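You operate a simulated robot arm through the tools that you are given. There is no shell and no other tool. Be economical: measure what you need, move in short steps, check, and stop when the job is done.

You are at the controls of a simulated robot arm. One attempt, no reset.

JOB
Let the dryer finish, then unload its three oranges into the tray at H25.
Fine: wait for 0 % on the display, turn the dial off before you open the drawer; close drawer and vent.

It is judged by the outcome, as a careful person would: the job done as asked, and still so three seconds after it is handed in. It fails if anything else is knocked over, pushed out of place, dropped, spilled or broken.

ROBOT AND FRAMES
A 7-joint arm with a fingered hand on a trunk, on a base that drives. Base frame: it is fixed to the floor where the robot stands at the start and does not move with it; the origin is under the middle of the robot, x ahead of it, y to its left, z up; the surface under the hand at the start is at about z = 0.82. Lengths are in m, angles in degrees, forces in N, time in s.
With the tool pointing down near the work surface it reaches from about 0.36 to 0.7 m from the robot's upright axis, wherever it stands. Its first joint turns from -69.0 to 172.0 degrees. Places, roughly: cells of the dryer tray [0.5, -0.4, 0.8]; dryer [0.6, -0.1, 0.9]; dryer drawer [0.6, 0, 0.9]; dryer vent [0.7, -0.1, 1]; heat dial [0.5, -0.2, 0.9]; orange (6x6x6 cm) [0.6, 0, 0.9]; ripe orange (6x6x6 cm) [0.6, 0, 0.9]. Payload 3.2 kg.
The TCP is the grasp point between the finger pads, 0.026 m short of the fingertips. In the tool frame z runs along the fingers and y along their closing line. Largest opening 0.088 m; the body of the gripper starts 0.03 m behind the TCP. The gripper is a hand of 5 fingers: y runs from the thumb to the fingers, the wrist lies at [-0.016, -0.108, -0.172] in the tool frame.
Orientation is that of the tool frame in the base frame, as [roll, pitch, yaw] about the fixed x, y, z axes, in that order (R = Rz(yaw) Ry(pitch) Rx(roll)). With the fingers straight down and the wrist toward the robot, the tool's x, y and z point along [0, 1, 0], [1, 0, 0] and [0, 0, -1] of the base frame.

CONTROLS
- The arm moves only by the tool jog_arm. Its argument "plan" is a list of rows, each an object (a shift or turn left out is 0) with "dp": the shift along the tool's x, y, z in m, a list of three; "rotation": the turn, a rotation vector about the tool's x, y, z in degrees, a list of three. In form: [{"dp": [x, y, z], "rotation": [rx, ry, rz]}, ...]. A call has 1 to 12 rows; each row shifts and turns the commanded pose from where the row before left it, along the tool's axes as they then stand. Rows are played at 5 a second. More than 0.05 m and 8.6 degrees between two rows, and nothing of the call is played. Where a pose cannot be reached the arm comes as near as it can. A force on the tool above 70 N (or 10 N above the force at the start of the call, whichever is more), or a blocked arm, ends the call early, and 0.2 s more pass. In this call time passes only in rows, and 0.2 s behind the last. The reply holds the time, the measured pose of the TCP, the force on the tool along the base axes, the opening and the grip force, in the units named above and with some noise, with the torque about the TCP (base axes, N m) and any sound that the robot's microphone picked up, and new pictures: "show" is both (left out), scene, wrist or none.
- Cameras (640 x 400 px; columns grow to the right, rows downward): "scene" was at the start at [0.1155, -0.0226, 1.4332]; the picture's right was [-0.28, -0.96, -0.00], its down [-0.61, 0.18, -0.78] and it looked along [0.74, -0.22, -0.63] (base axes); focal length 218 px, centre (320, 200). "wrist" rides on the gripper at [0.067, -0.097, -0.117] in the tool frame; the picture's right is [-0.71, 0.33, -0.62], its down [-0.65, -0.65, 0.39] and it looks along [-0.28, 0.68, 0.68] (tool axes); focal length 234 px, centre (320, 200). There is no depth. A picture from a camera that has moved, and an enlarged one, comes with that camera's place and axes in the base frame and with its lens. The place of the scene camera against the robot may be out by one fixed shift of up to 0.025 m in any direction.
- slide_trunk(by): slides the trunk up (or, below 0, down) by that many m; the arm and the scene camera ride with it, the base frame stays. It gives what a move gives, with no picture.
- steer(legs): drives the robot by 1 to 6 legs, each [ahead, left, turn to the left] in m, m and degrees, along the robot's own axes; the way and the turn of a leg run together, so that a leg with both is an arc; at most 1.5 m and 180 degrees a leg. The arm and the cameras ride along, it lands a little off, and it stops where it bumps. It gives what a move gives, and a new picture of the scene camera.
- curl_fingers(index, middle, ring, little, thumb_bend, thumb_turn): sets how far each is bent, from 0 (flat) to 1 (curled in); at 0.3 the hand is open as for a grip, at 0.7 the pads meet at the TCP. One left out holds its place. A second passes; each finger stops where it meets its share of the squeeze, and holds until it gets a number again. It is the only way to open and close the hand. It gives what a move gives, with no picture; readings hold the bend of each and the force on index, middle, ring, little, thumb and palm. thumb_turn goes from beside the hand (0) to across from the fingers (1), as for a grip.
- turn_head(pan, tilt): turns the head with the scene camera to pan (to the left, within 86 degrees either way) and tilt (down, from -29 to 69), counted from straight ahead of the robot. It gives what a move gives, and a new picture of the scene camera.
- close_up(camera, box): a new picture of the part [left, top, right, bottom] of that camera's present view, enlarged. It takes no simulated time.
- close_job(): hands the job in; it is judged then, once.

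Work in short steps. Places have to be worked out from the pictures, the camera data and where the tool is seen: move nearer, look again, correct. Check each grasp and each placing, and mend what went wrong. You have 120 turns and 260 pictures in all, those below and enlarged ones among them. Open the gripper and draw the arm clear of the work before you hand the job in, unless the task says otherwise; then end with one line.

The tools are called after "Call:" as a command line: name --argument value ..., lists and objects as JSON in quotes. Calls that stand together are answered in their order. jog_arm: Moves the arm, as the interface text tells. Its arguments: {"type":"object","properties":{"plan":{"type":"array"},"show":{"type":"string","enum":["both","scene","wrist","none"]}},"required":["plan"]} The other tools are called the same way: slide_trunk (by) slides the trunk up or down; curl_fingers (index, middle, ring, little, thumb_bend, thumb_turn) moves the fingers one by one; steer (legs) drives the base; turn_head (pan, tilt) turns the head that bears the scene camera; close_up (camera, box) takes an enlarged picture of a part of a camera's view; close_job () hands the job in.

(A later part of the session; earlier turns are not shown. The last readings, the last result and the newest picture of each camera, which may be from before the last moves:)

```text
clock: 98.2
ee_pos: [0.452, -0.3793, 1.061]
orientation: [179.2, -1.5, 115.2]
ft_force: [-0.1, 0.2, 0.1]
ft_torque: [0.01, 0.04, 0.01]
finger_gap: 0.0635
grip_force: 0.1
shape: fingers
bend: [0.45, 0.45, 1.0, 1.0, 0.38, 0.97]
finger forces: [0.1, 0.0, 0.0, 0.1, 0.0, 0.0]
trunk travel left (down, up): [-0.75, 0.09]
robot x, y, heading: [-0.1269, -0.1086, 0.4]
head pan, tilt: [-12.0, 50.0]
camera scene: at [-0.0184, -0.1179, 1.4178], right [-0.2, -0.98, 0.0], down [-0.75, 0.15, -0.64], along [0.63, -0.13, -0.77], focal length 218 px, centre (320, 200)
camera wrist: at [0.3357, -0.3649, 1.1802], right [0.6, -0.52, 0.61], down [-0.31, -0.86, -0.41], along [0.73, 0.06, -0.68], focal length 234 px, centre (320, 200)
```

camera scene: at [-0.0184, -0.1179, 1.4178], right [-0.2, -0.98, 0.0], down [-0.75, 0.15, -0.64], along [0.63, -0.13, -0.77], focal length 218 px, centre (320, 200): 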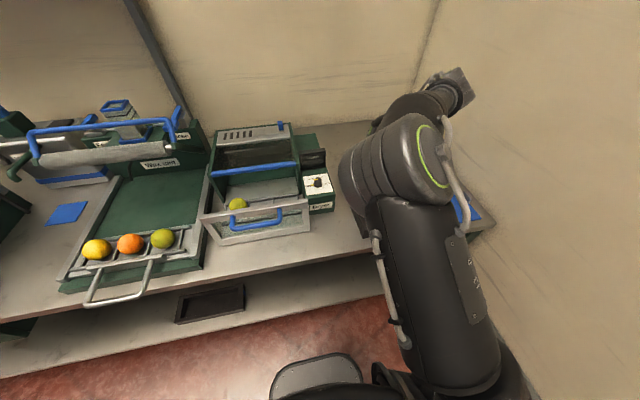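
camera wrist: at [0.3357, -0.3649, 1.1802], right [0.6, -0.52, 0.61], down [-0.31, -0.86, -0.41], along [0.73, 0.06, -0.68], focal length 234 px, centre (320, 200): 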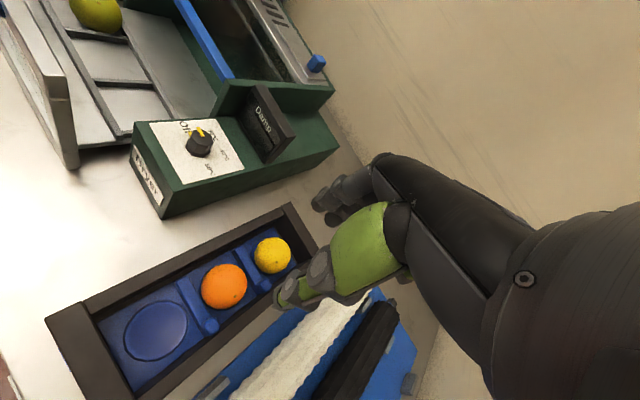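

Orange is in the middle cup. I raise slightly and drive 0.43 m left to the green one, keeping yaw 115.

Call:
jog_arm --plan '[{"dp": [0, 0, -0.03]}, {}]' --show "none"

Call:
steer --legs '[[0, 0.43, 0]]'

Call:
curl_fingers --index 0.38 --middle 0.38 --thumb_bend 0.36

Call:
jog_arm --plan '[{}]' --show "wrist"

```text
clock: 98.8
ee_pos: [0.4521, -0.3816, 1.0902]
orientation: [179.3, -1.4, 115.2]
ft_force: [0.4, 0.2, 0.4]
ft_torque: [-0.04, 0.01, 0.0]
finger_gap: 0.0635
grip_force: 0.1
shape: fingers
bend: [0.45, 0.45, 1.0, 1.0, 0.38, 0.97]
finger forces: [0.0, 0.0, 0.0, 0.1, 0.1, 0.0]
trunk travel left (down, up): [-0.75, 0.09]
robot x, y, heading: [-0.1301, -0.1043, 0.3]
head pan, tilt: [-12.0, 50.0]
```

```text
clock: 101.4
ee_pos: [0.4482, 0.0664, 1.0907]
orientation: [179.4, -1.4, 115.8]
ft_force: [0.0, 0.3, -0.2]
ft_torque: [-0.07, -0.01, 0.0]
finger_gap: 0.064
grip_force: 0.1
shape: fingers
bend: [0.45, 0.45, 1.0, 1.0, 0.38, 0.97]
finger forces: [0.0, 0.0, 0.1, 0.0, 0.0, 0.0]
trunk travel left (down, up): [-0.75, 0.09]
robot x, y, heading: [-0.1338, 0.3395, 1.0]
head pan, tilt: [-12.0, 50.0]
camera scene: at [-0.0243, 0.3253, 1.4178], right [-0.19, -0.98, 0.0], down [-0.75, 0.15, -0.64], along [0.63, -0.12, -0.77], focal length 218 px, centre (320, 200)
```

scene: 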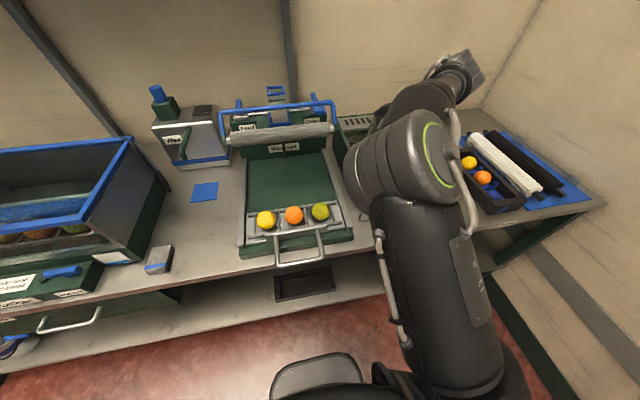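

```text
clock: 102.4
ee_pos: [0.4477, 0.0651, 1.0906]
orientation: [179.3, -1.4, 115.8]
ft_force: [0.3, -0.9, -0.4]
ft_torque: [-0.01, 0.01, -0.02]
finger_gap: 0.0732
grip_force: 0.0
shape: fingers
bend: [0.38, 0.38, 1.0, 1.0, 0.36, 0.97]
finger forces: [0.1, 0.0, 0.0, 0.0, 0.1, 0.0]
trunk travel left (down, up): [-0.75, 0.09]
robot x, y, heading: [-0.132, 0.3394, 0.8]
head pan, tilt: [-12.0, 50.0]
```

```text
clock: 102.8
ee_pos: [0.4479, 0.0651, 1.0903]
orientation: [179.4, -1.4, 115.7]
ft_force: [-0.7, -0.1, -0.5]
ft_torque: [-0.02, 0.01, 0.01]
finger_gap: 0.0731
grip_force: 0.1
shape: fingers
bend: [0.38, 0.38, 1.0, 1.0, 0.36, 0.97]
finger forces: [0.1, 0.1, 0.0, 0.1, 0.0, 0.0]
trunk travel left (down, up): [-0.75, 0.09]
robot x, y, heading: [-0.1321, 0.3351, 1.2]
head pan, tilt: [-12.0, 50.0]
camera wrist: at [0.3324, 0.0787, 1.208], right [0.61, -0.51, 0.61], down [-0.31, -0.86, -0.41], along [0.73, 0.06, -0.68], focal length 234 px, centre (320, 200)
```

wrist: 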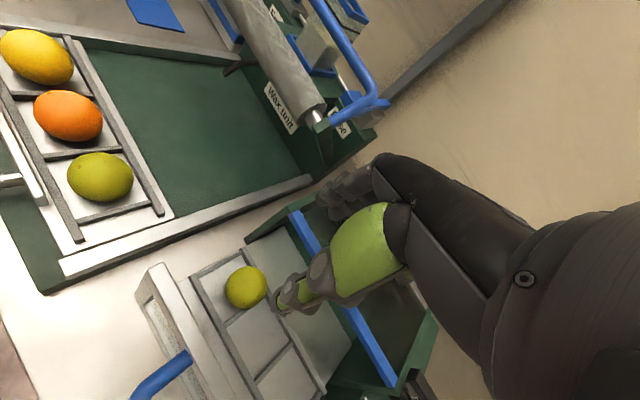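

Green ≈ [0.473, 0.049]. I centre over it and descend to 0.95.

Call:
jog_arm --plan '[{"dp": [-0.0122, 0.008, 0]}, {"dp": [-0.0122, 0.008, 0.02]}, {"dp": [0, 0, 0.04]}, {"dp": [0, 0, 0.04]}, {"dp": [0, 0, 0.04]}, {}]' --show "wrist"

```text
clock: 104.2
ee_pos: [0.4744, 0.0555, 0.9504]
orientation: [179.3, -1.4, 115.7]
ft_force: [0.5, 0.3, 0.7]
ft_torque: [0.01, -0.03, 0.01]
finger_gap: 0.0731
grip_force: 0.2
shape: fingers
bend: [0.38, 0.38, 1.0, 1.0, 0.36, 0.97]
finger forces: [0.0, 0.2, 0.1, 0.0, 0.1, 0.0]
trunk travel left (down, up): [-0.75, 0.09]
robot x, y, heading: [-0.1333, 0.336, 1.0]
head pan, tilt: [-12.0, 50.0]
camera wrist: at [0.3586, 0.0704, 1.0678], right [0.61, -0.51, 0.61], down [-0.31, -0.86, -0.41], along [0.73, 0.06, -0.68], focal length 234 px, centre (320, 200)
```

wrist: 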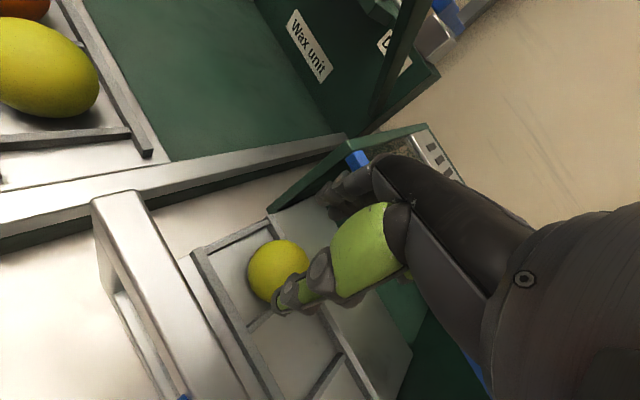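

TCP is 8 mm left of the fruit; I correct and descend to 0.893.

Call:
jog_arm --plan '[{"dp": [-0.0072, -0.0035, 0]}, {"dp": [0, 0, 0.02]}, {"dp": [0, 0, 0.018]}, {"dp": [0, 0, 0.013]}, {"dp": [0, 0, 0.006]}, {}]' --show "wrist"

Call:
close_up --camera "wrist" --box '[200, 130, 420, 330]'

```text
clock: 105.6
ee_pos: [0.4741, 0.0475, 0.8949]
orientation: [179.3, -1.4, 115.9]
ft_force: [0.2, 0.4, 0.1]
ft_torque: [0.0, -0.01, 0.01]
finger_gap: 0.0732
grip_force: 0.0
shape: fingers
bend: [0.38, 0.38, 1.0, 1.0, 0.36, 0.97]
finger forces: [0.1, 0.0, 0.0, 0.0, 0.0, 0.1]
trunk travel left (down, up): [-0.75, 0.09]
robot x, y, heading: [-0.1295, 0.3366, 1.0]
head pan, tilt: [-12.0, 50.0]
camera wrist: at [0.3585, 0.0606, 1.0114], right [0.61, -0.51, 0.61], down [-0.31, -0.86, -0.41], along [0.73, 0.06, -0.68], focal length 234 px, centre (320, 200)
```

wrist: 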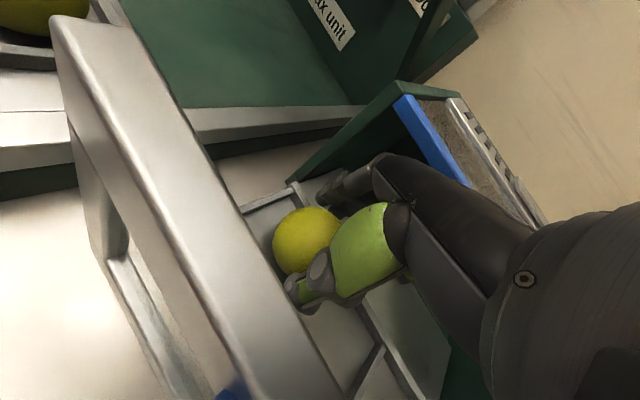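

```text
2.00 times, centred on (310, 230) of wrist
camera zoom: at [0.3585, 0.0606, 1.0114], right [0.61, -0.51, 0.61], down [-0.31, -0.86, -0.41], along [0.73, 0.06, -0.68], focal length 468 px, centre (340, 140)
```

zoom: 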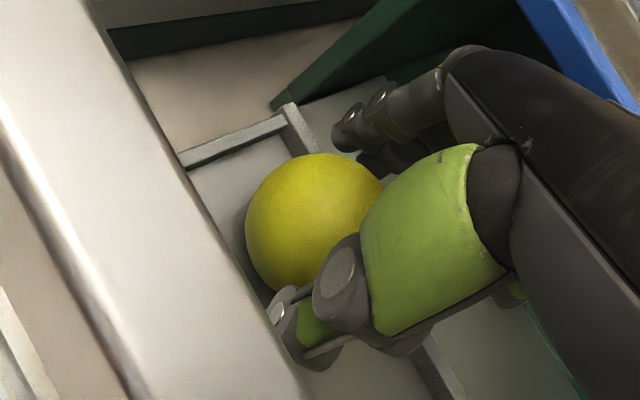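

Fruit lies between thumb and fingers, no contact. I lower 2 mm, close and lift 3.5 cm.

Call:
jog_arm --plan '[{"dp": [0.002, 0, 0.002]}, {}]' --show "none"

Call:
curl_fingers --index 0.6 --middle 0.6 --thumb_bend 0.6

Call:
jog_arm --plan '[{"dp": [0, 0, -0.01]}, {"dp": [0, 0, -0.01]}, {"dp": [0, 0, -0.015]}, {}]' --show "wrist"

```text
clock: 106.2
ee_pos: [0.4729, 0.0488, 0.8935]
orientation: [179.3, -1.4, 115.7]
ft_force: [0.0, -0.2, 0.3]
ft_torque: [0.0, 0.0, 0.01]
finger_gap: 0.0732
grip_force: 0.1
shape: fingers
bend: [0.38, 0.38, 1.0, 1.0, 0.36, 0.97]
finger forces: [0.1, 0.0, 0.0, 0.0, 0.0, 0.0]
trunk travel left (down, up): [-0.75, 0.09]
robot x, y, heading: [-0.1293, 0.3383, 1.1]
head pan, tilt: [-12.0, 50.0]
```

```text
clock: 107.2
ee_pos: [0.472, 0.0498, 0.8924]
orientation: [179.2, -1.3, 115.7]
ft_force: [1.7, 0.8, 3.6]
ft_torque: [0.02, 0.02, 0.01]
finger_gap: 0.0508
grip_force: 11.7
shape: fingers
bend: [0.52, 0.53, 1.0, 1.0, 0.5, 0.96]
finger forces: [6.9, 5.3, 0.0, 0.0, 11.7, 0.1]
trunk travel left (down, up): [-0.75, 0.09]
robot x, y, heading: [-0.131, 0.3373, 0.7]
head pan, tilt: [-12.0, 50.0]
```

```text
clock: 108.2
ee_pos: [0.472, 0.0461, 0.9274]
orientation: [179.3, -1.3, 115.7]
ft_force: [0.2, 0.2, -1.0]
ft_torque: [-0.03, 0.03, -0.02]
finger_gap: 0.0505
grip_force: 11.3
shape: fingers
bend: [0.52, 0.53, 1.0, 1.0, 0.5, 0.96]
finger forces: [6.1, 5.2, 0.0, 0.1, 11.6, 0.0]
trunk travel left (down, up): [-0.75, 0.09]
robot x, y, heading: [-0.136, 0.3371, 0.8]
head pan, tilt: [-12.0, 50.0]
camera wrist: at [0.3568, 0.0603, 1.044], right [0.61, -0.51, 0.61], down [-0.31, -0.86, -0.41], along [0.73, 0.06, -0.68], focal length 234 px, centre (320, 200)
```

wrist: 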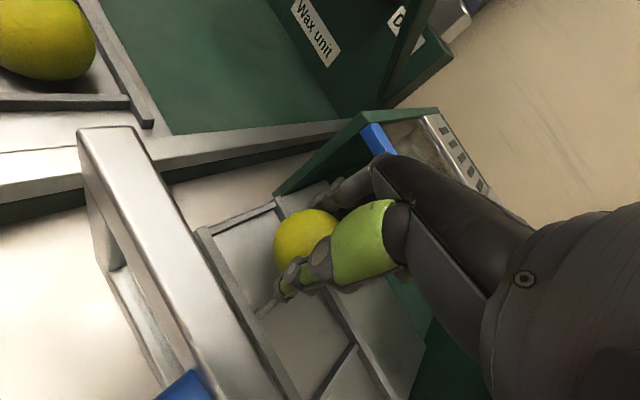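

Green held. I lift to 1.08, then drive back 8 cm and right 0.42 m to bring it over the near cell.

Call:
jog_arm --plan '[{"dp": [0, 0, -0.04]}, {"dp": [0, 0, -0.04]}, {"dp": [0, 0, -0.04]}, {"dp": [0, 0, -0.03]}, {}]' --show "none"

Call:
steer --legs '[[-0.09, 0, -0.8], [0, -0.42, 0]]'

Call:
jog_arm --plan '[{}]' --show "wrist"

```text
clock: 109.4
ee_pos: [0.4747, 0.0461, 1.0747]
orientation: [179.1, -1.5, 115.7]
ft_force: [-0.1, 0.9, -1.0]
ft_torque: [0.0, 0.02, -0.03]
finger_gap: 0.0507
grip_force: 11.2
shape: fingers
bend: [0.52, 0.53, 1.0, 1.0, 0.5, 0.96]
finger forces: [6.0, 5.2, 0.0, 0.0, 11.4, 0.0]
trunk travel left (down, up): [-0.75, 0.09]
robot x, y, heading: [-0.134, 0.3379, 0.9]
head pan, tilt: [-12.0, 50.0]
```

```text
clock: 112.7
ee_pos: [0.3816, -0.3902, 1.075]
orientation: [179.3, -1.5, 114.9]
ft_force: [0.6, 0.0, -1.2]
ft_torque: [0.01, 0.0, -0.03]
finger_gap: 0.0504
grip_force: 11.4
shape: fingers
bend: [0.52, 0.53, 1.0, 1.0, 0.5, 0.96]
finger forces: [6.0, 5.3, 0.0, 0.0, 11.4, 0.1]
trunk travel left (down, up): [-0.75, 0.09]
robot x, y, heading: [-0.2224, -0.0871, -0.0]
head pan, tilt: [-12.0, 50.0]
camera scene: at [-0.1126, -0.1037, 1.4178], right [-0.21, -0.98, 0.0], down [-0.75, 0.16, -0.64], along [0.63, -0.13, -0.77], focal length 218 px, centre (320, 200)
```

scene: 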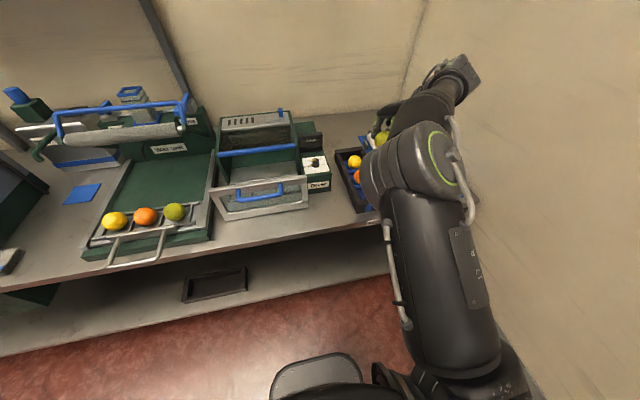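

```text
clock: 113.1
ee_pos: [0.3809, -0.3891, 1.0755]
orientation: [179.3, -1.4, 114.9]
ft_force: [-0.2, 0.2, -1.1]
ft_torque: [0.03, -0.02, -0.03]
finger_gap: 0.0507
grip_force: 11.9
shape: fingers
bend: [0.52, 0.53, 1.0, 1.0, 0.5, 0.96]
finger forces: [6.0, 5.3, 0.0, 0.1, 11.5, 0.0]
trunk travel left (down, up): [-0.75, 0.09]
robot x, y, heading: [-0.2202, -0.0854, -0.1]
head pan, tilt: [-12.0, 50.0]
camera wrist: at [0.2654, -0.3746, 1.1924], right [0.6, -0.52, 0.61], down [-0.32, -0.85, -0.41], along [0.73, 0.05, -0.68], focal length 234 px, centre (320, 200)
```

wrist: 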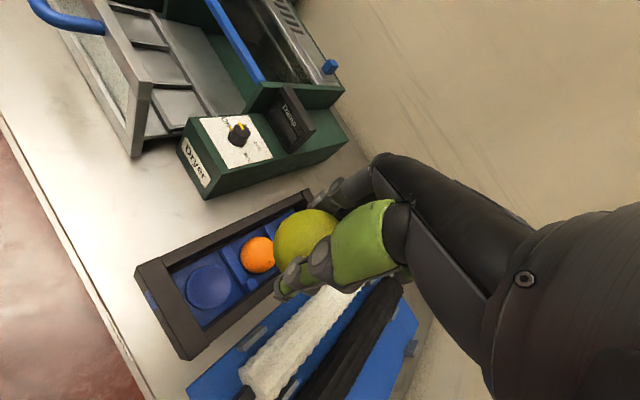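

The last cup is at [0.368, -0.378]. I centre over it and lower to 0.90.

Call:
jog_arm --plan '[{"dp": [0.0159, -0.008, 0.018]}, {"dp": [0, 0, 0.04]}, {"dp": [0, 0, 0.04]}, {"dp": [0, 0, 0.04]}, {"dp": [0, 0, 0.025]}, {"dp": [0, 0, 0.011]}, {}]' --show "wrist"

Call:
close_up --camera "wrist" --box '[200, 130, 420, 330]'

```text
clock: 114.7
ee_pos: [0.3674, -0.3725, 0.8997]
orientation: [179.3, -1.4, 114.9]
ft_force: [0.2, -0.2, -1.7]
ft_torque: [-0.01, 0.02, -0.02]
finger_gap: 0.0505
grip_force: 11.3
shape: fingers
bend: [0.52, 0.53, 1.0, 1.0, 0.5, 0.96]
finger forces: [6.0, 5.2, 0.1, 0.0, 11.2, 0.0]
trunk travel left (down, up): [-0.75, 0.09]
robot x, y, heading: [-0.221, -0.0859, 0.0]
head pan, tilt: [-12.0, 50.0]
camera wrist: at [0.2515, -0.3582, 1.0175], right [0.6, -0.52, 0.61], down [-0.32, -0.85, -0.41], along [0.74, 0.05, -0.68], focal length 234 px, centre (320, 200)
```

wrist: 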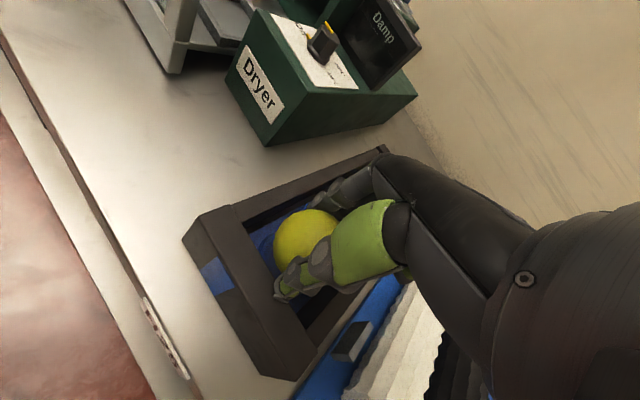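

```text
2.00 times, centred on (310, 230) of wrist
camera zoom: at [0.2515, -0.3582, 1.0175], right [0.6, -0.52, 0.61], down [-0.32, -0.85, -0.41], along [0.74, 0.05, -0.68], focal length 468 px, centre (340, 140)
```

zoom: 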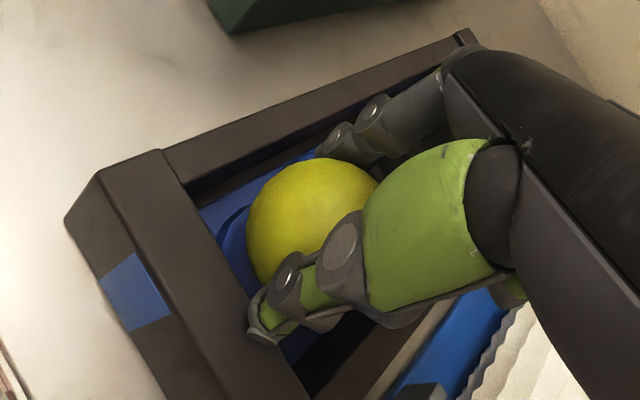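

Thumb is only a few mm from the near end wall, so I shift 4 mm away and 5 mm right, and lower on.

Call:
jog_arm --plan '[{"dp": [-0.0067, 0.0013, 0]}, {"dp": [0, 0, 0.01]}, {"dp": [0, 0, 0.009]}, {"dp": [0, 0, 0.006]}, {}]' --show "wrist"

Call:
close_up --camera "wrist" --box '[200, 130, 420, 330]'

```text
clock: 115.9
ee_pos: [0.3732, -0.3726, 0.8942]
orientation: [177.6, -0.2, 115.1]
ft_force: [10.7, 4.7, 67.4]
ft_torque: [-1.11, 2.74, -0.07]
finger_gap: 0.0535
grip_force: 45.7
shape: fingers
bend: [0.53, 0.54, 1.0, 1.0, 0.51, 0.99]
finger forces: [4.9, 6.0, 0.1, 0.0, 79.8, 0.0]
trunk travel left (down, up): [-0.75, 0.09]
robot x, y, heading: [-0.2184, -0.0904, 0.5]
head pan, tilt: [-12.0, 50.0]
camera wrist: at [0.2528, -0.3574, 1.008], right [0.58, -0.51, 0.63], down [-0.3, -0.86, -0.42], along [0.76, 0.05, -0.65], focal length 234 px, centre (320, 200)
```

wrist: 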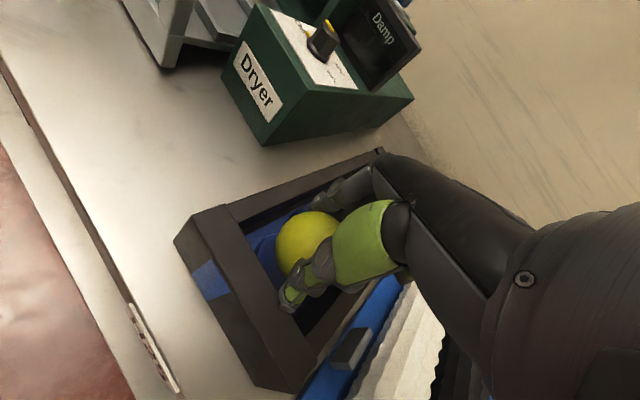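

```text
2.00 times, centred on (310, 230) of wrist
camera zoom: at [0.2528, -0.3574, 1.008], right [0.58, -0.51, 0.63], down [-0.3, -0.86, -0.42], along [0.76, 0.05, -0.65], focal length 468 px, centre (340, 140)
```

zoom: 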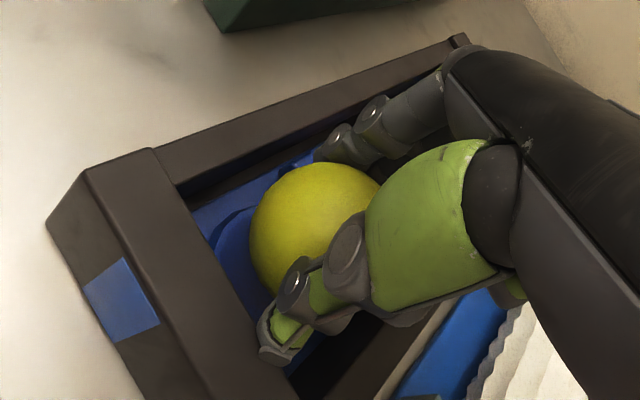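

The thumb tip landed on the end wall (67 N). I raise at once 2.5 cm and check that everything is still in place.

Call:
jog_arm --plan '[{"dp": [0, 0, -0.025]}, {"dp": [0, 0, -0.02]}, {}]' --show "wrist"

Call:
close_up --camera "wrist" --box '[180, 130, 420, 370]'

```text
clock: 116.7
ee_pos: [0.3699, -0.3816, 0.9212]
orientation: [179.3, -1.6, 114.8]
ft_force: [-0.6, -0.5, -1.1]
ft_torque: [0.03, 0.0, 0.01]
finger_gap: 0.0491
grip_force: 11.1
shape: fingers
bend: [0.52, 0.54, 1.0, 1.0, 0.51, 0.96]
finger forces: [6.3, 5.3, 0.1, 0.0, 11.4, 0.0]
trunk travel left (down, up): [-0.75, 0.09]
robot x, y, heading: [-0.222, -0.0872, -0.1]
head pan, tilt: [-12.0, 50.0]
camera wrist: at [0.2546, -0.3666, 1.0382], right [0.6, -0.52, 0.61], down [-0.32, -0.85, -0.41], along [0.73, 0.05, -0.68], focal length 234 px, centre (320, 200)
```

wrist: 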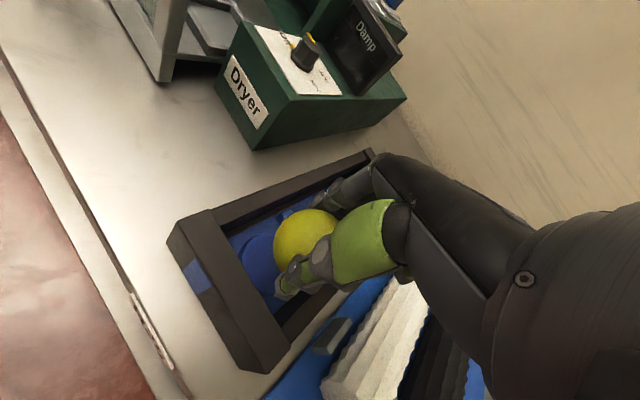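

```text
1.67 times, centred on (300, 250) of wrist
camera zoom: at [0.2546, -0.3666, 1.0382], right [0.6, -0.52, 0.61], down [-0.32, -0.85, -0.41], along [0.73, 0.05, -0.68], focal length 390 px, centre (353, 117)
```

zoom: 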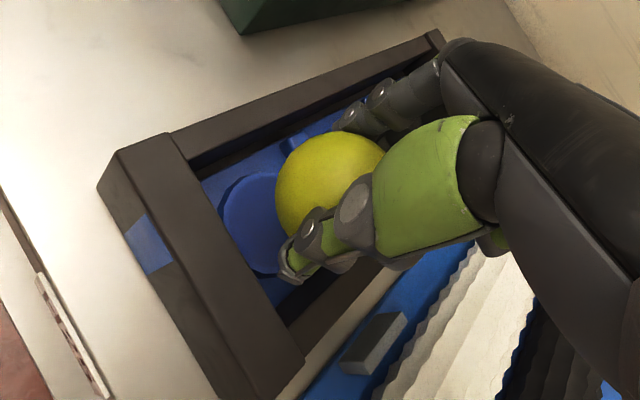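

Nothing shifted. The cell is about 8 cm square inside, so I turn the hand to the diagonal (yaw 135), which leaves room for thumb and fingers in the corners, and centre at [0.370, -0.379].

Call:
jog_arm --plan '[{"rotation": [0, 0, -7]}, {"rotation": [0, 0, -7]}, {"rotation": [0, 0, -6]}, {"dp": [0.001, 0.001, 0]}, {}]' --show "wrist"

Call:
close_up --camera "wrist" --box '[180, 130, 420, 370]'

```text
clock: 117.9
ee_pos: [0.3722, -0.3793, 0.9211]
orientation: [178.8, -1.0, 134.9]
ft_force: [0.2, -0.1, -1.0]
ft_torque: [0.02, 0.02, 0.0]
finger_gap: 0.0493
grip_force: 11.7
shape: fingers
bend: [0.52, 0.54, 1.0, 1.0, 0.51, 0.96]
finger forces: [6.1, 5.2, 0.0, 0.0, 11.5, 0.1]
trunk travel left (down, up): [-0.75, 0.09]
robot x, y, heading: [-0.2226, -0.0902, 0.1]
head pan, tilt: [-12.0, 50.0]
camera wrist: at [0.2564, -0.4053, 1.0377], right [0.73, -0.28, 0.62], down [0.0, -0.91, -0.41], along [0.68, 0.3, -0.67], focal length 234 px, centre (320, 200)
```

wrist: 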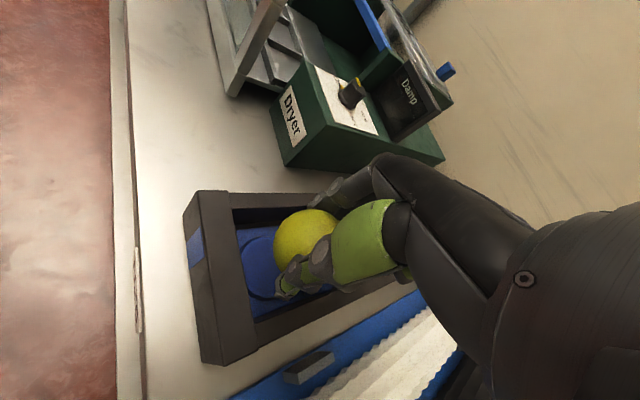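

```text
1.67 times, centred on (300, 250) of wrist
camera zoom: at [0.2564, -0.4053, 1.0377], right [0.73, -0.28, 0.62], down [0.0, -0.91, -0.41], along [0.68, 0.3, -0.67], focal length 390 px, centre (353, 117)
```

zoom: 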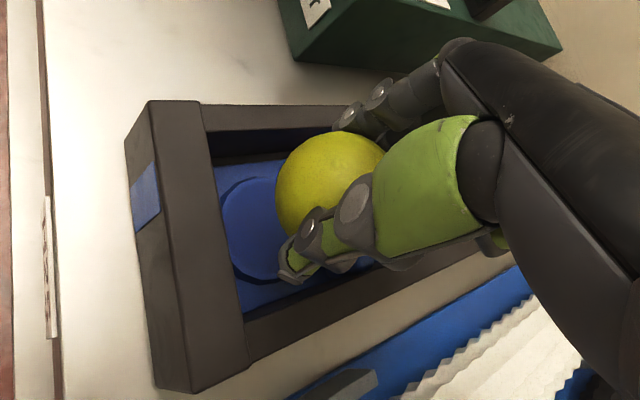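

Thumb now aims inside the corner. I lower in small steps and watch the force.

Call:
jog_arm --plan '[{"dp": [0, 0, 0.012]}, {"dp": [0, 0, 0.01]}, {}]' --show "wrist"

Call:
close_up --camera "wrist" --box '[200, 150, 400, 350]'

```text
clock: 118.7
ee_pos: [0.3714, -0.3786, 0.8994]
orientation: [178.8, -1.2, 134.9]
ft_force: [0.3, -0.2, -0.2]
ft_torque: [0.04, -0.02, -0.02]
finger_gap: 0.0491
grip_force: 11.5
shape: fingers
bend: [0.52, 0.54, 1.0, 1.0, 0.51, 0.96]
finger forces: [6.2, 5.3, 0.0, 0.0, 11.3, 0.1]
trunk travel left (down, up): [-0.75, 0.09]
robot x, y, heading: [-0.221, -0.0849, -0.2]
head pan, tilt: [-12.0, 50.0]
camera wrist: at [0.2553, -0.4045, 1.0154], right [0.73, -0.28, 0.62], down [0.0, -0.91, -0.41], along [0.68, 0.3, -0.67], focal length 234 px, centre (320, 200)
```

wrist: 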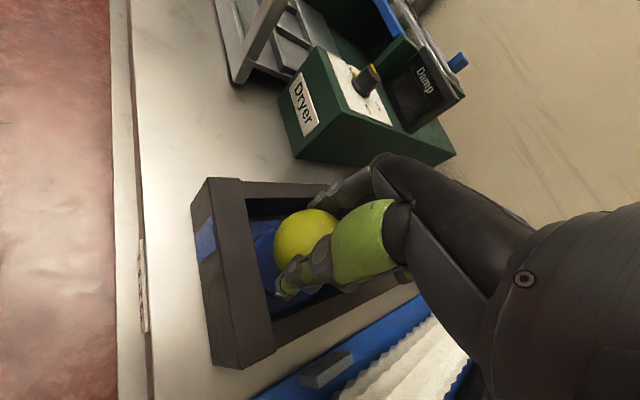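

```text
2.00 times, centred on (300, 250) of wrist
camera zoom: at [0.2553, -0.4045, 1.0154], right [0.73, -0.28, 0.62], down [0.0, -0.91, -0.41], along [0.68, 0.3, -0.67], focal length 468 px, centre (360, 100)
```

zoom: 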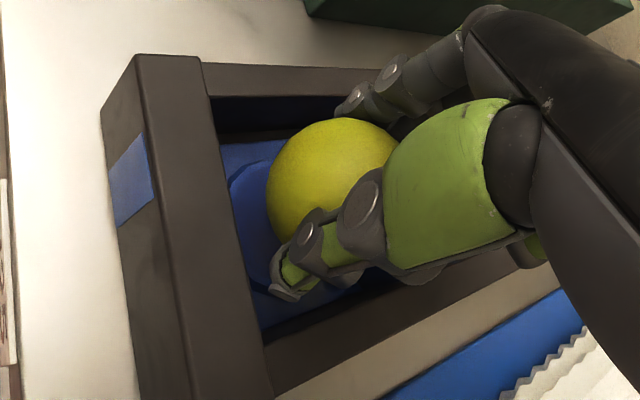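

The thumb tip is inside with ~9 mm to the wall. I continue down.

Call:
jog_arm --plan '[{"dp": [0, 0, 0.008]}, {"dp": [0, 0, 0.007]}, {}]' --show "wrist"

Call:
jog_arm --plan '[{"dp": [0, 0, 0.005]}, {"dp": [0, 0, 0.003]}, {}]' --show "none"

```text
clock: 119.5
ee_pos: [0.371, -0.3791, 0.8832]
orientation: [178.9, -1.1, 134.9]
ft_force: [-0.4, 0.5, -1.2]
ft_torque: [-0.02, 0.03, 0.01]
finger_gap: 0.0494
grip_force: 11.4
shape: fingers
bend: [0.52, 0.54, 1.0, 1.0, 0.51, 0.96]
finger forces: [6.2, 5.2, 0.1, 0.0, 11.4, 0.0]
trunk travel left (down, up): [-0.75, 0.09]
robot x, y, heading: [-0.2223, -0.0926, -0.1]
head pan, tilt: [-12.0, 50.0]
camera wrist: at [0.2557, -0.4039, 0.9994], right [0.73, -0.28, 0.62], down [-0.01, -0.91, -0.41], along [0.68, 0.3, -0.67], focal length 234 px, centre (320, 200)
```

wrist: 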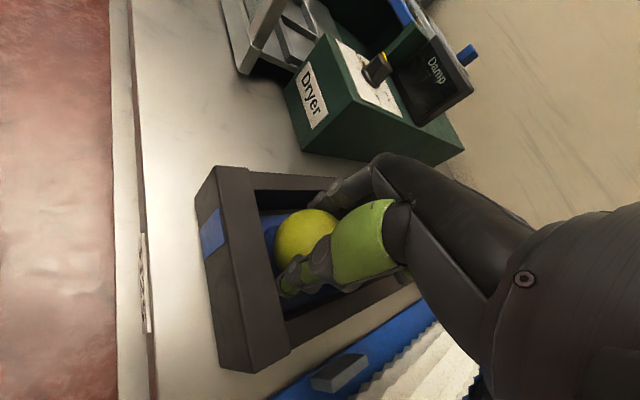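

```text
clock: 120.3
ee_pos: [0.3709, -0.3781, 0.8763]
orientation: [178.8, -1.0, 135.0]
ft_force: [0.0, -1.0, -0.6]
ft_torque: [0.02, 0.01, 0.01]
finger_gap: 0.0491
grip_force: 11.5
shape: fingers
bend: [0.52, 0.54, 1.0, 1.0, 0.51, 0.96]
finger forces: [6.2, 5.2, 0.0, 0.1, 11.4, 0.0]
trunk travel left (down, up): [-0.75, 0.09]
robot x, y, heading: [-0.2191, -0.0933, -0.2]
head pan, tilt: [-12.0, 50.0]
```

Going smoothly; 5 mm more, until touch.

Call:
jog_arm --plan '[{"dp": [0, 0, 0.004]}, {"dp": [0, 0, 0.003]}, {}]' --show "wrist"

Call:
close_up --camera "wrist" --box '[200, 150, 400, 350]'

```text
clock: 121.1
ee_pos: [0.37, -0.3765, 0.8723]
orientation: [178.7, -0.9, 134.8]
ft_force: [1.4, -0.7, 9.6]
ft_torque: [-0.02, 0.07, 0.01]
finger_gap: 0.0494
grip_force: 12.4
shape: fingers
bend: [0.52, 0.54, 1.0, 1.0, 0.51, 0.97]
finger forces: [7.4, 5.3, 0.0, 0.1, 13.2, 0.0]
trunk travel left (down, up): [-0.75, 0.09]
robot x, y, heading: [-0.2208, -0.0948, -0.0]
head pan, tilt: [-12.0, 50.0]
camera wrist: at [0.2551, -0.4029, 0.987], right [0.73, -0.28, 0.62], down [0.0, -0.91, -0.41], along [0.68, 0.3, -0.67], focal length 234 px, centre (320, 200)
```

wrist: 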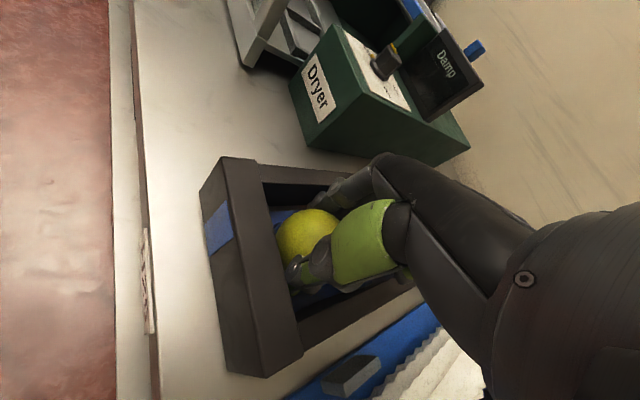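

```text
2.00 times, centred on (300, 250) of wrist
camera zoom: at [0.2551, -0.4029, 0.987], right [0.73, -0.28, 0.62], down [0.0, -0.91, -0.41], along [0.68, 0.3, -0.67], focal length 468 px, centre (360, 100)
```

zoom: 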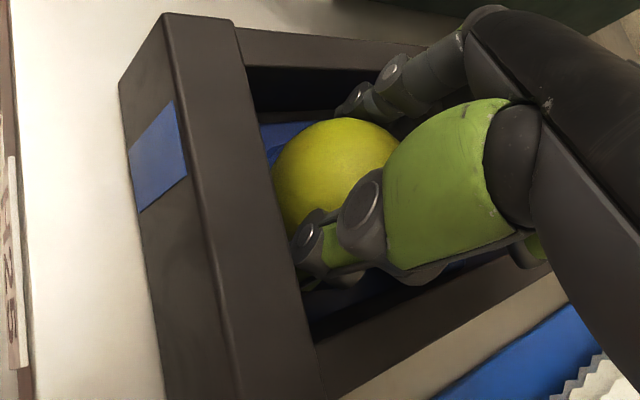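

The fruit has touched the cup (9.6 N upward). I release and lift.

Call:
curl_fingers --index 0.43 --middle 0.44 --thumb_bend 0.41

Call:
jog_arm --plan '[{"dp": [0, 0, -0.01]}, {"dp": [0, 0, -0.015]}, {"dp": [0, 0, -0.03]}, {"dp": [0, 0, -0.045]}, {"dp": [0, 0, -0.045]}, {"dp": [0, 0, -0.045]}, {}]' --show "both"

```text
clock: 122.1
ee_pos: [0.3708, -0.3769, 0.8685]
orientation: [178.9, -1.1, 134.9]
ft_force: [-0.2, 0.0, 0.8]
ft_torque: [0.0, 0.0, 0.02]
finger_gap: 0.0623
grip_force: 1.0
shape: fingers
bend: [0.43, 0.45, 1.0, 1.0, 0.41, 0.97]
finger forces: [0.0, 0.8, 0.0, 0.0, 0.1, 0.0]
trunk travel left (down, up): [-0.75, 0.09]
robot x, y, heading: [-0.2234, -0.0906, 0.1]
head pan, tilt: [-12.0, 50.0]
```

```text
clock: 123.7
ee_pos: [0.3696, -0.3832, 1.0587]
orientation: [178.9, -1.0, 134.9]
ft_force: [-0.3, 0.0, -1.0]
ft_torque: [-0.01, 0.04, 0.03]
finger_gap: 0.0626
grip_force: 0.0
shape: fingers
bend: [0.43, 0.44, 1.0, 1.0, 0.41, 0.97]
finger forces: [0.0, 0.0, 0.0, 0.0, 0.0, 0.0]
trunk travel left (down, up): [-0.75, 0.09]
robot x, y, heading: [-0.2268, -0.0864, -0.1]
head pan, tilt: [-12.0, 50.0]
camera scene: at [-0.1121, -0.1036, 1.4178], right [-0.21, -0.98, 0.0], down [-0.75, 0.16, -0.64], along [0.63, -0.13, -0.77], focal length 218 px, centre (320, 200)
camera wrist: at [0.254, -0.4092, 1.1746], right [0.73, -0.29, 0.62], down [-0.01, -0.91, -0.41], along [0.68, 0.3, -0.67], focal length 234 px, centre (320, 200)
```

scene: 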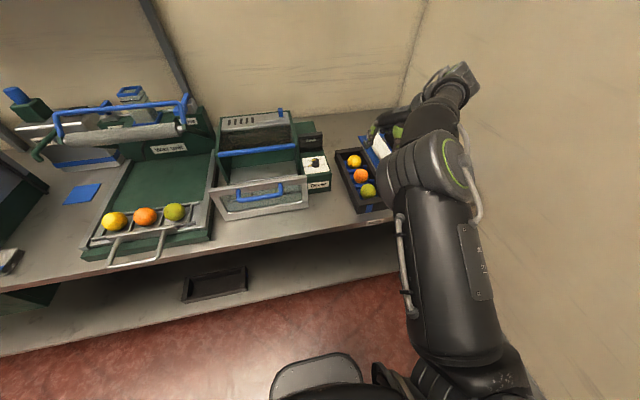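
wrist: 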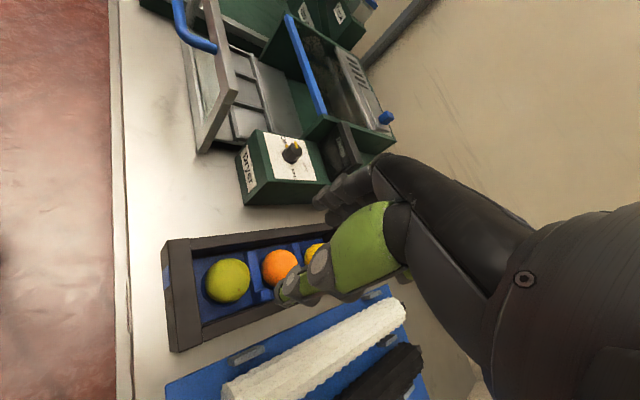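

All three sit in the tray cups. Now the drawer: I close the fingers to a fist-like pinch, drive back and left so the hand is in front of the handle, and look at the vent on the way.

Call:
curl_fingers --index 0.7 --middle 0.7 --thumb_bend 0.7

Call:
close_up --camera "wrist" --box '[270, 0, 430, 140]'

Call:
steer --legs '[[-0.115, 0, 0], [0, 0.345, 0]]'

Call:
close_up --camera "scene" --box '[280, 90, 440, 220]'

```text
clock: 124.7
ee_pos: [0.3685, -0.3834, 1.0582]
orientation: [178.9, -1.0, 135.1]
ft_force: [-0.2, 0.6, -0.7]
ft_torque: [0.0, 0.04, 0.01]
finger_gap: 0.0035
grip_force: 0.0
shape: fingers
bend: [0.7, 0.7, 1.0, 1.0, 0.7, 0.97]
finger forces: [0.0, 0.0, 0.1, 0.0, 0.0, 0.0]
trunk travel left (down, up): [-0.75, 0.09]
robot x, y, heading: [-0.219, -0.0903, 0.1]
head pan, tilt: [-12.0, 50.0]
```

```text
2.86 times, centred on (350, 70) of wrist
camera zoom: at [0.2537, -0.409, 1.1743], right [0.73, -0.28, 0.62], down [0.0, -0.91, -0.41], along [0.68, 0.3, -0.67], focal length 669 px, centre (234, 571)
```

zoom: 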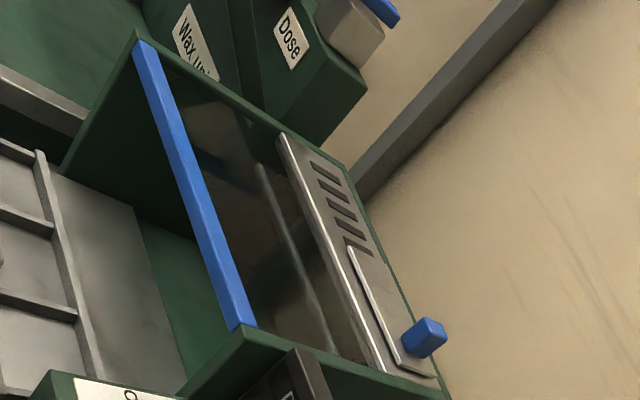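

```text
clock: 127.8
ee_pos: [0.2564, -0.0412, 1.0578]
orientation: [178.7, -1.1, 134.6]
ft_force: [-0.6, -0.3, -0.6]
ft_torque: [-0.01, -0.01, -0.03]
finger_gap: 0.0034
grip_force: 0.0
shape: fingers
bend: [0.7, 0.7, 1.0, 1.0, 0.7, 0.97]
finger forces: [0.1, 0.0, 0.0, 0.1, 0.1, 0.1]
trunk travel left (down, up): [-0.75, 0.09]
robot x, y, heading: [-0.3347, 0.2565, -0.3]
head pan, tilt: [-12.0, 50.0]
camera scene: at [-0.2239, 0.24, 1.4178], right [-0.21, -0.98, 0.0], down [-0.75, 0.16, -0.64], along [0.63, -0.14, -0.77], focal length 218 px, centre (320, 200)
```

scene: 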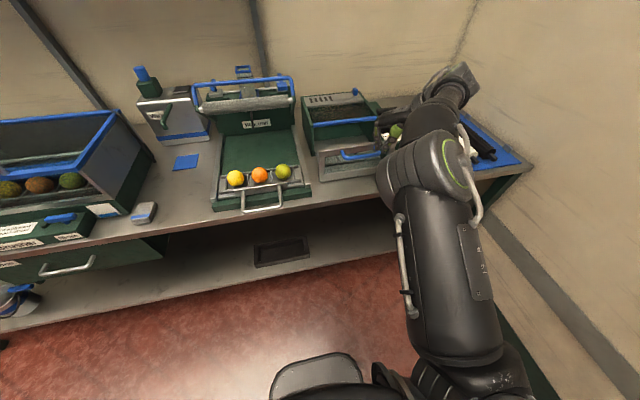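

```text
3.08 times, centred on (360, 155) of scene
camera zoom: at [-0.2239, 0.24, 1.4178], right [-0.21, -0.98, 0.0], down [-0.75, 0.16, -0.64], along [0.63, -0.14, -0.77], focal length 671 px, centre (197, 338)
```

zoom: 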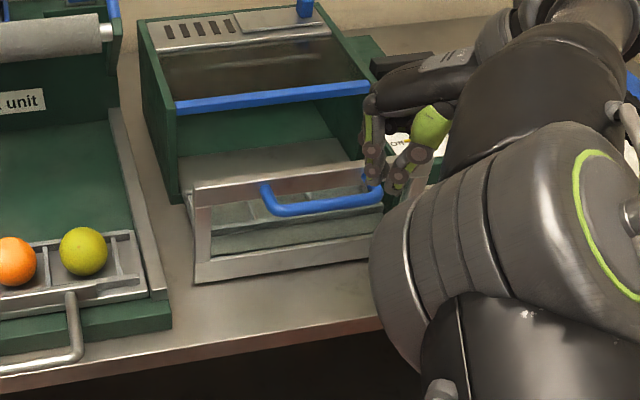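

The vent shutter (plate with the blue knob) is at the right, leaving the slots open: to close, it has to slide left. First the drawer: I turn to yaw ~105 and lower the closed fingers in front of the handle bar.

Call:
jog_arm --plan '[{"rotation": [0, 0, 7.5]}, {"rotation": [0, 0, 7.5]}, {"rotation": [0, 0, 7.5]}, {"rotation": [0, 0, 7.5]}, {"dp": [0, 0, 0.03]}, {"dp": [0, 0, 0.03]}, {"dp": [0, 0, 0.03]}, {}]'

```text
clock: 129.6
ee_pos: [0.2574, -0.0383, 0.9691]
orientation: [179.5, -1.4, 104.6]
ft_force: [0.3, 0.4, -0.7]
ft_torque: [-0.01, 0.0, 0.0]
finger_gap: 0.0035
grip_force: 0.2
shape: fingers
bend: [0.7, 0.7, 1.0, 1.0, 0.7, 0.97]
finger forces: [0.0, 0.0, 0.1, 0.1, 0.0, 0.0]
trunk travel left (down, up): [-0.75, 0.09]
robot x, y, heading: [-0.3338, 0.2544, -0.1]
head pan, tilt: [-12.0, 50.0]
camera scene: at [-0.2243, 0.24, 1.4179], right [-0.21, -0.98, 0.0], down [-0.75, 0.16, -0.64], along [0.63, -0.14, -0.77], focal length 218 px, centre (320, 200)
camera wrist: at [0.1458, -0.0021, 1.0865], right [0.5, -0.62, 0.61], down [-0.47, -0.78, -0.41], along [0.73, -0.08, -0.68], focal length 234 px, centre (320, 200)
```

scene: 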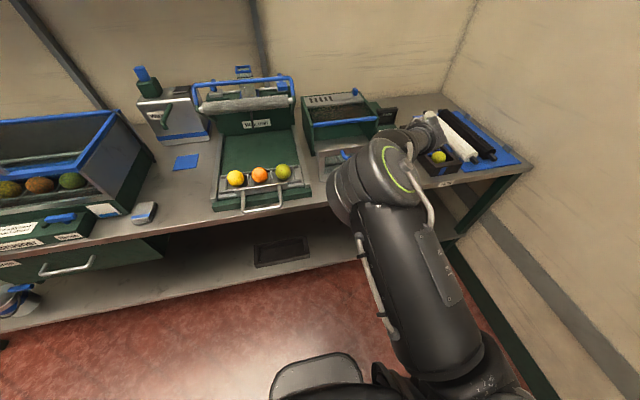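
wrist: 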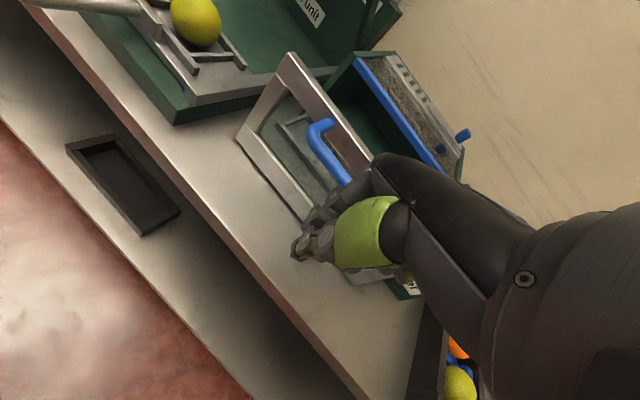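

The closed fingers hang right in front of the bar's middle. I drive forward 0.10 m gently to push the drawer in.

Call:
steer --legs '[[0.1, 0, 0]]'

Call:
jog_arm --plan '[{}]' --show "wrist"

```text
clock: 130.7
ee_pos: [0.3533, -0.038, 0.9702]
orientation: [179.5, -1.4, 104.6]
ft_force: [0.6, 0.4, 0.0]
ft_torque: [0.01, 0.01, 0.01]
finger_gap: 0.0033
grip_force: 0.0
shape: fingers
bend: [0.7, 0.7, 1.0, 1.0, 0.7, 0.97]
finger forces: [0.1, 0.0, 0.0, 0.0, 0.0, 0.0]
trunk travel left (down, up): [-0.75, 0.09]
robot x, y, heading: [-0.2362, 0.2568, 0.0]
head pan, tilt: [-12.0, 50.0]
camera scene: at [-0.1278, 0.2396, 1.4179], right [-0.21, -0.98, 0.0], down [-0.75, 0.16, -0.64], along [0.63, -0.14, -0.77], focal length 218 px, centre (320, 200)
```

scene: 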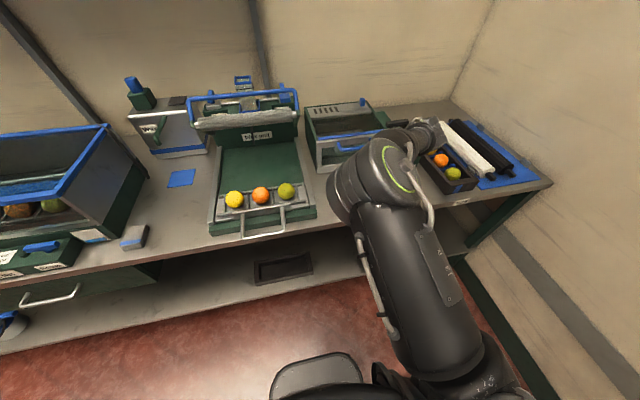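

```text
clock: 131.1
ee_pos: [0.353, -0.0379, 0.9701]
orientation: [179.4, -1.5, 104.7]
ft_force: [-0.5, 0.3, 0.4]
ft_torque: [0.01, -0.02, -0.02]
finger_gap: 0.0034
grip_force: 0.0
shape: fingers
bend: [0.7, 0.7, 1.0, 1.0, 0.7, 0.97]
finger forces: [0.1, 0.1, 0.0, 0.0, 0.0, 0.1]
trunk travel left (down, up): [-0.75, 0.09]
robot x, y, heading: [-0.2385, 0.2546, -0.2]
head pan, tilt: [-12.0, 50.0]
camera wrist: at [0.2422, -0.0026, 1.0873], right [0.5, -0.62, 0.61], down [-0.47, -0.78, -0.41], along [0.73, -0.08, -0.68], focal length 234 px, centre (320, 200)
```

wrist: 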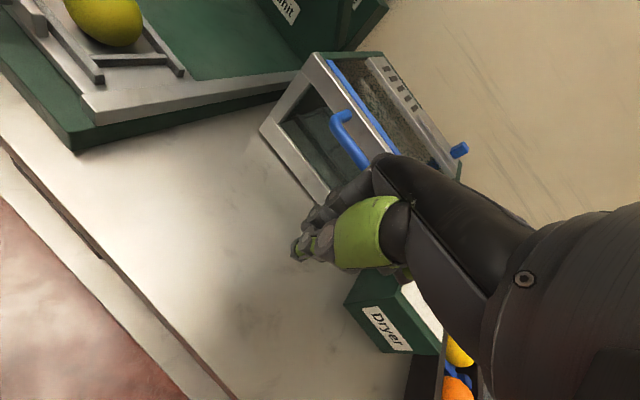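

The drawer seems to have slid fully home (handle corner back at x ≈ 0.48 as at the start). I enlarge to verify.

Call:
close_up --camera "wrist" --box '[240, 30, 480, 210]'

Call:
close_up --camera "scene" --box '[290, 80, 450, 210]'

```text
2.22 times, centred on (360, 120) of wrist
camera zoom: at [0.2422, -0.0026, 1.0873], right [0.5, -0.62, 0.61], down [-0.47, -0.78, -0.41], along [0.73, -0.08, -0.68], focal length 520 px, centre (231, 378)
```

zoom: 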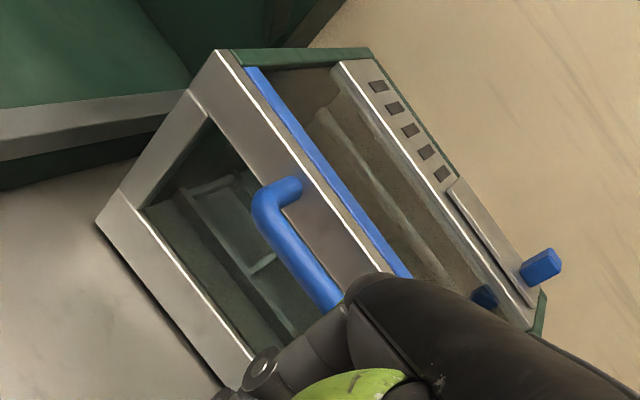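

```text
3.08 times, centred on (370, 145) of scene
camera zoom: at [-0.1283, 0.2397, 1.418], right [-0.21, -0.98, 0.0], down [-0.75, 0.16, -0.64], along [0.63, -0.14, -0.77], focal length 671 px, centre (166, 369)
```

zoom: 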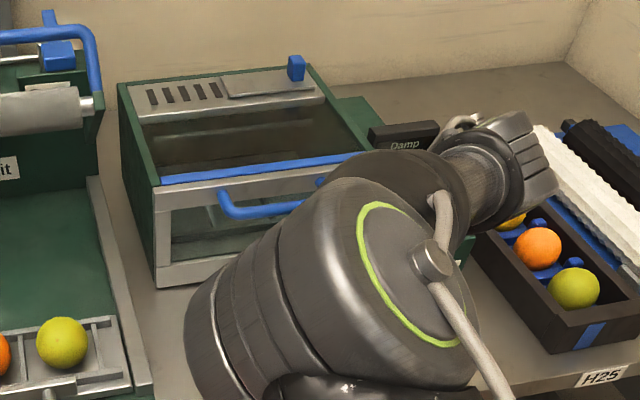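

It looks home. To make sure I advance the fingers to the bar with the arm until a light contact.

Call:
jog_arm --plan '[{"dp": [-0.003, 0.02, 0]}, {"dp": [-0.003, 0.02, 0]}, {"dp": [-0.003, 0.015, 0]}, {"dp": [-0.002, 0.01, 0]}, {"dp": [-0.002, 0.008, 0]}, {"dp": [-0.002, 0.006, 0]}, {}]' --show "wrist"

Call:
close_up --camera "wrist" --box '[220, 20, 460, 200]'

```text
clock: 132.7
ee_pos: [0.434, -0.031, 0.9705]
orientation: [179.5, -1.5, 104.6]
ft_force: [0.0, 0.1, 0.2]
ft_torque: [-0.02, 0.01, -0.01]
finger_gap: 0.0032
grip_force: 0.0
shape: fingers
bend: [0.7, 0.7, 1.0, 1.0, 0.7, 0.97]
finger forces: [0.1, 0.0, 0.1, 0.0, 0.0, 0.0]
trunk travel left (down, up): [-0.75, 0.09]
robot x, y, heading: [-0.2378, 0.2543, -0.1]
head pan, tilt: [-12.0, 50.0]
camera wrist: at [0.3239, 0.0034, 1.0885], right [0.5, -0.62, 0.61], down [-0.47, -0.78, -0.41], along [0.73, -0.08, -0.68], focal length 234 px, centre (320, 200)
```

wrist: 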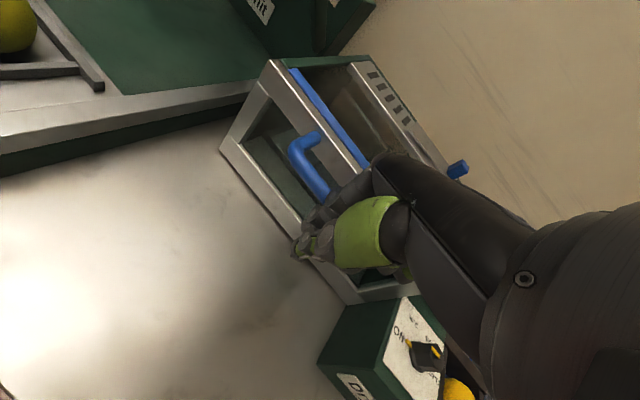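

```text
2.22 times, centred on (340, 110) of wrist
camera zoom: at [0.3239, 0.0034, 1.0885], right [0.5, -0.62, 0.61], down [-0.47, -0.78, -0.41], along [0.73, -0.08, -0.68], focal length 520 px, centre (276, 400)
```

zoom: 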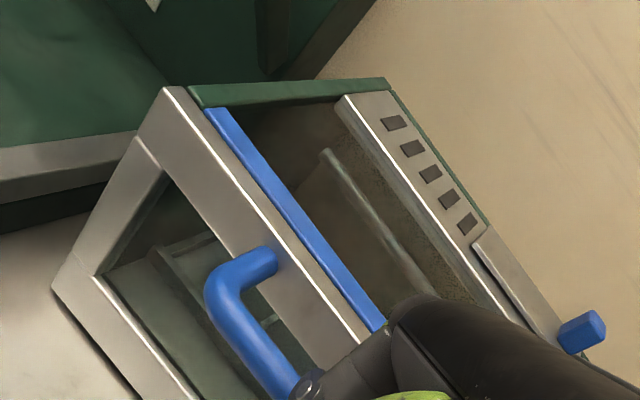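

Still no contact at x = 0.434; I advance a few more mm at a time.

Call:
jog_arm --plan '[{"dp": [-0.001, 0.006, 0]}, {"dp": [-0.001, 0.005, 0]}, {"dp": [-0.001, 0.005, 0]}, {"dp": [0, 0.004, 0]}, {}]' --show "none"

```text
clock: 133.9
ee_pos: [0.4506, -0.0322, 0.9713]
orientation: [179.4, -1.3, 104.6]
ft_force: [-9.1, 2.2, 3.2]
ft_torque: [-0.01, 0.03, -0.04]
finger_gap: 0.0033
grip_force: 5.1
shape: fingers
bend: [0.7, 0.71, 1.0, 1.0, 0.7, 0.97]
finger forces: [0.1, 9.6, 0.1, 0.1, 0.0, 0.0]
trunk travel left (down, up): [-0.75, 0.09]
robot x, y, heading: [-0.2358, 0.254, -0.2]
head pan, tilt: [-12.0, 50.0]
```

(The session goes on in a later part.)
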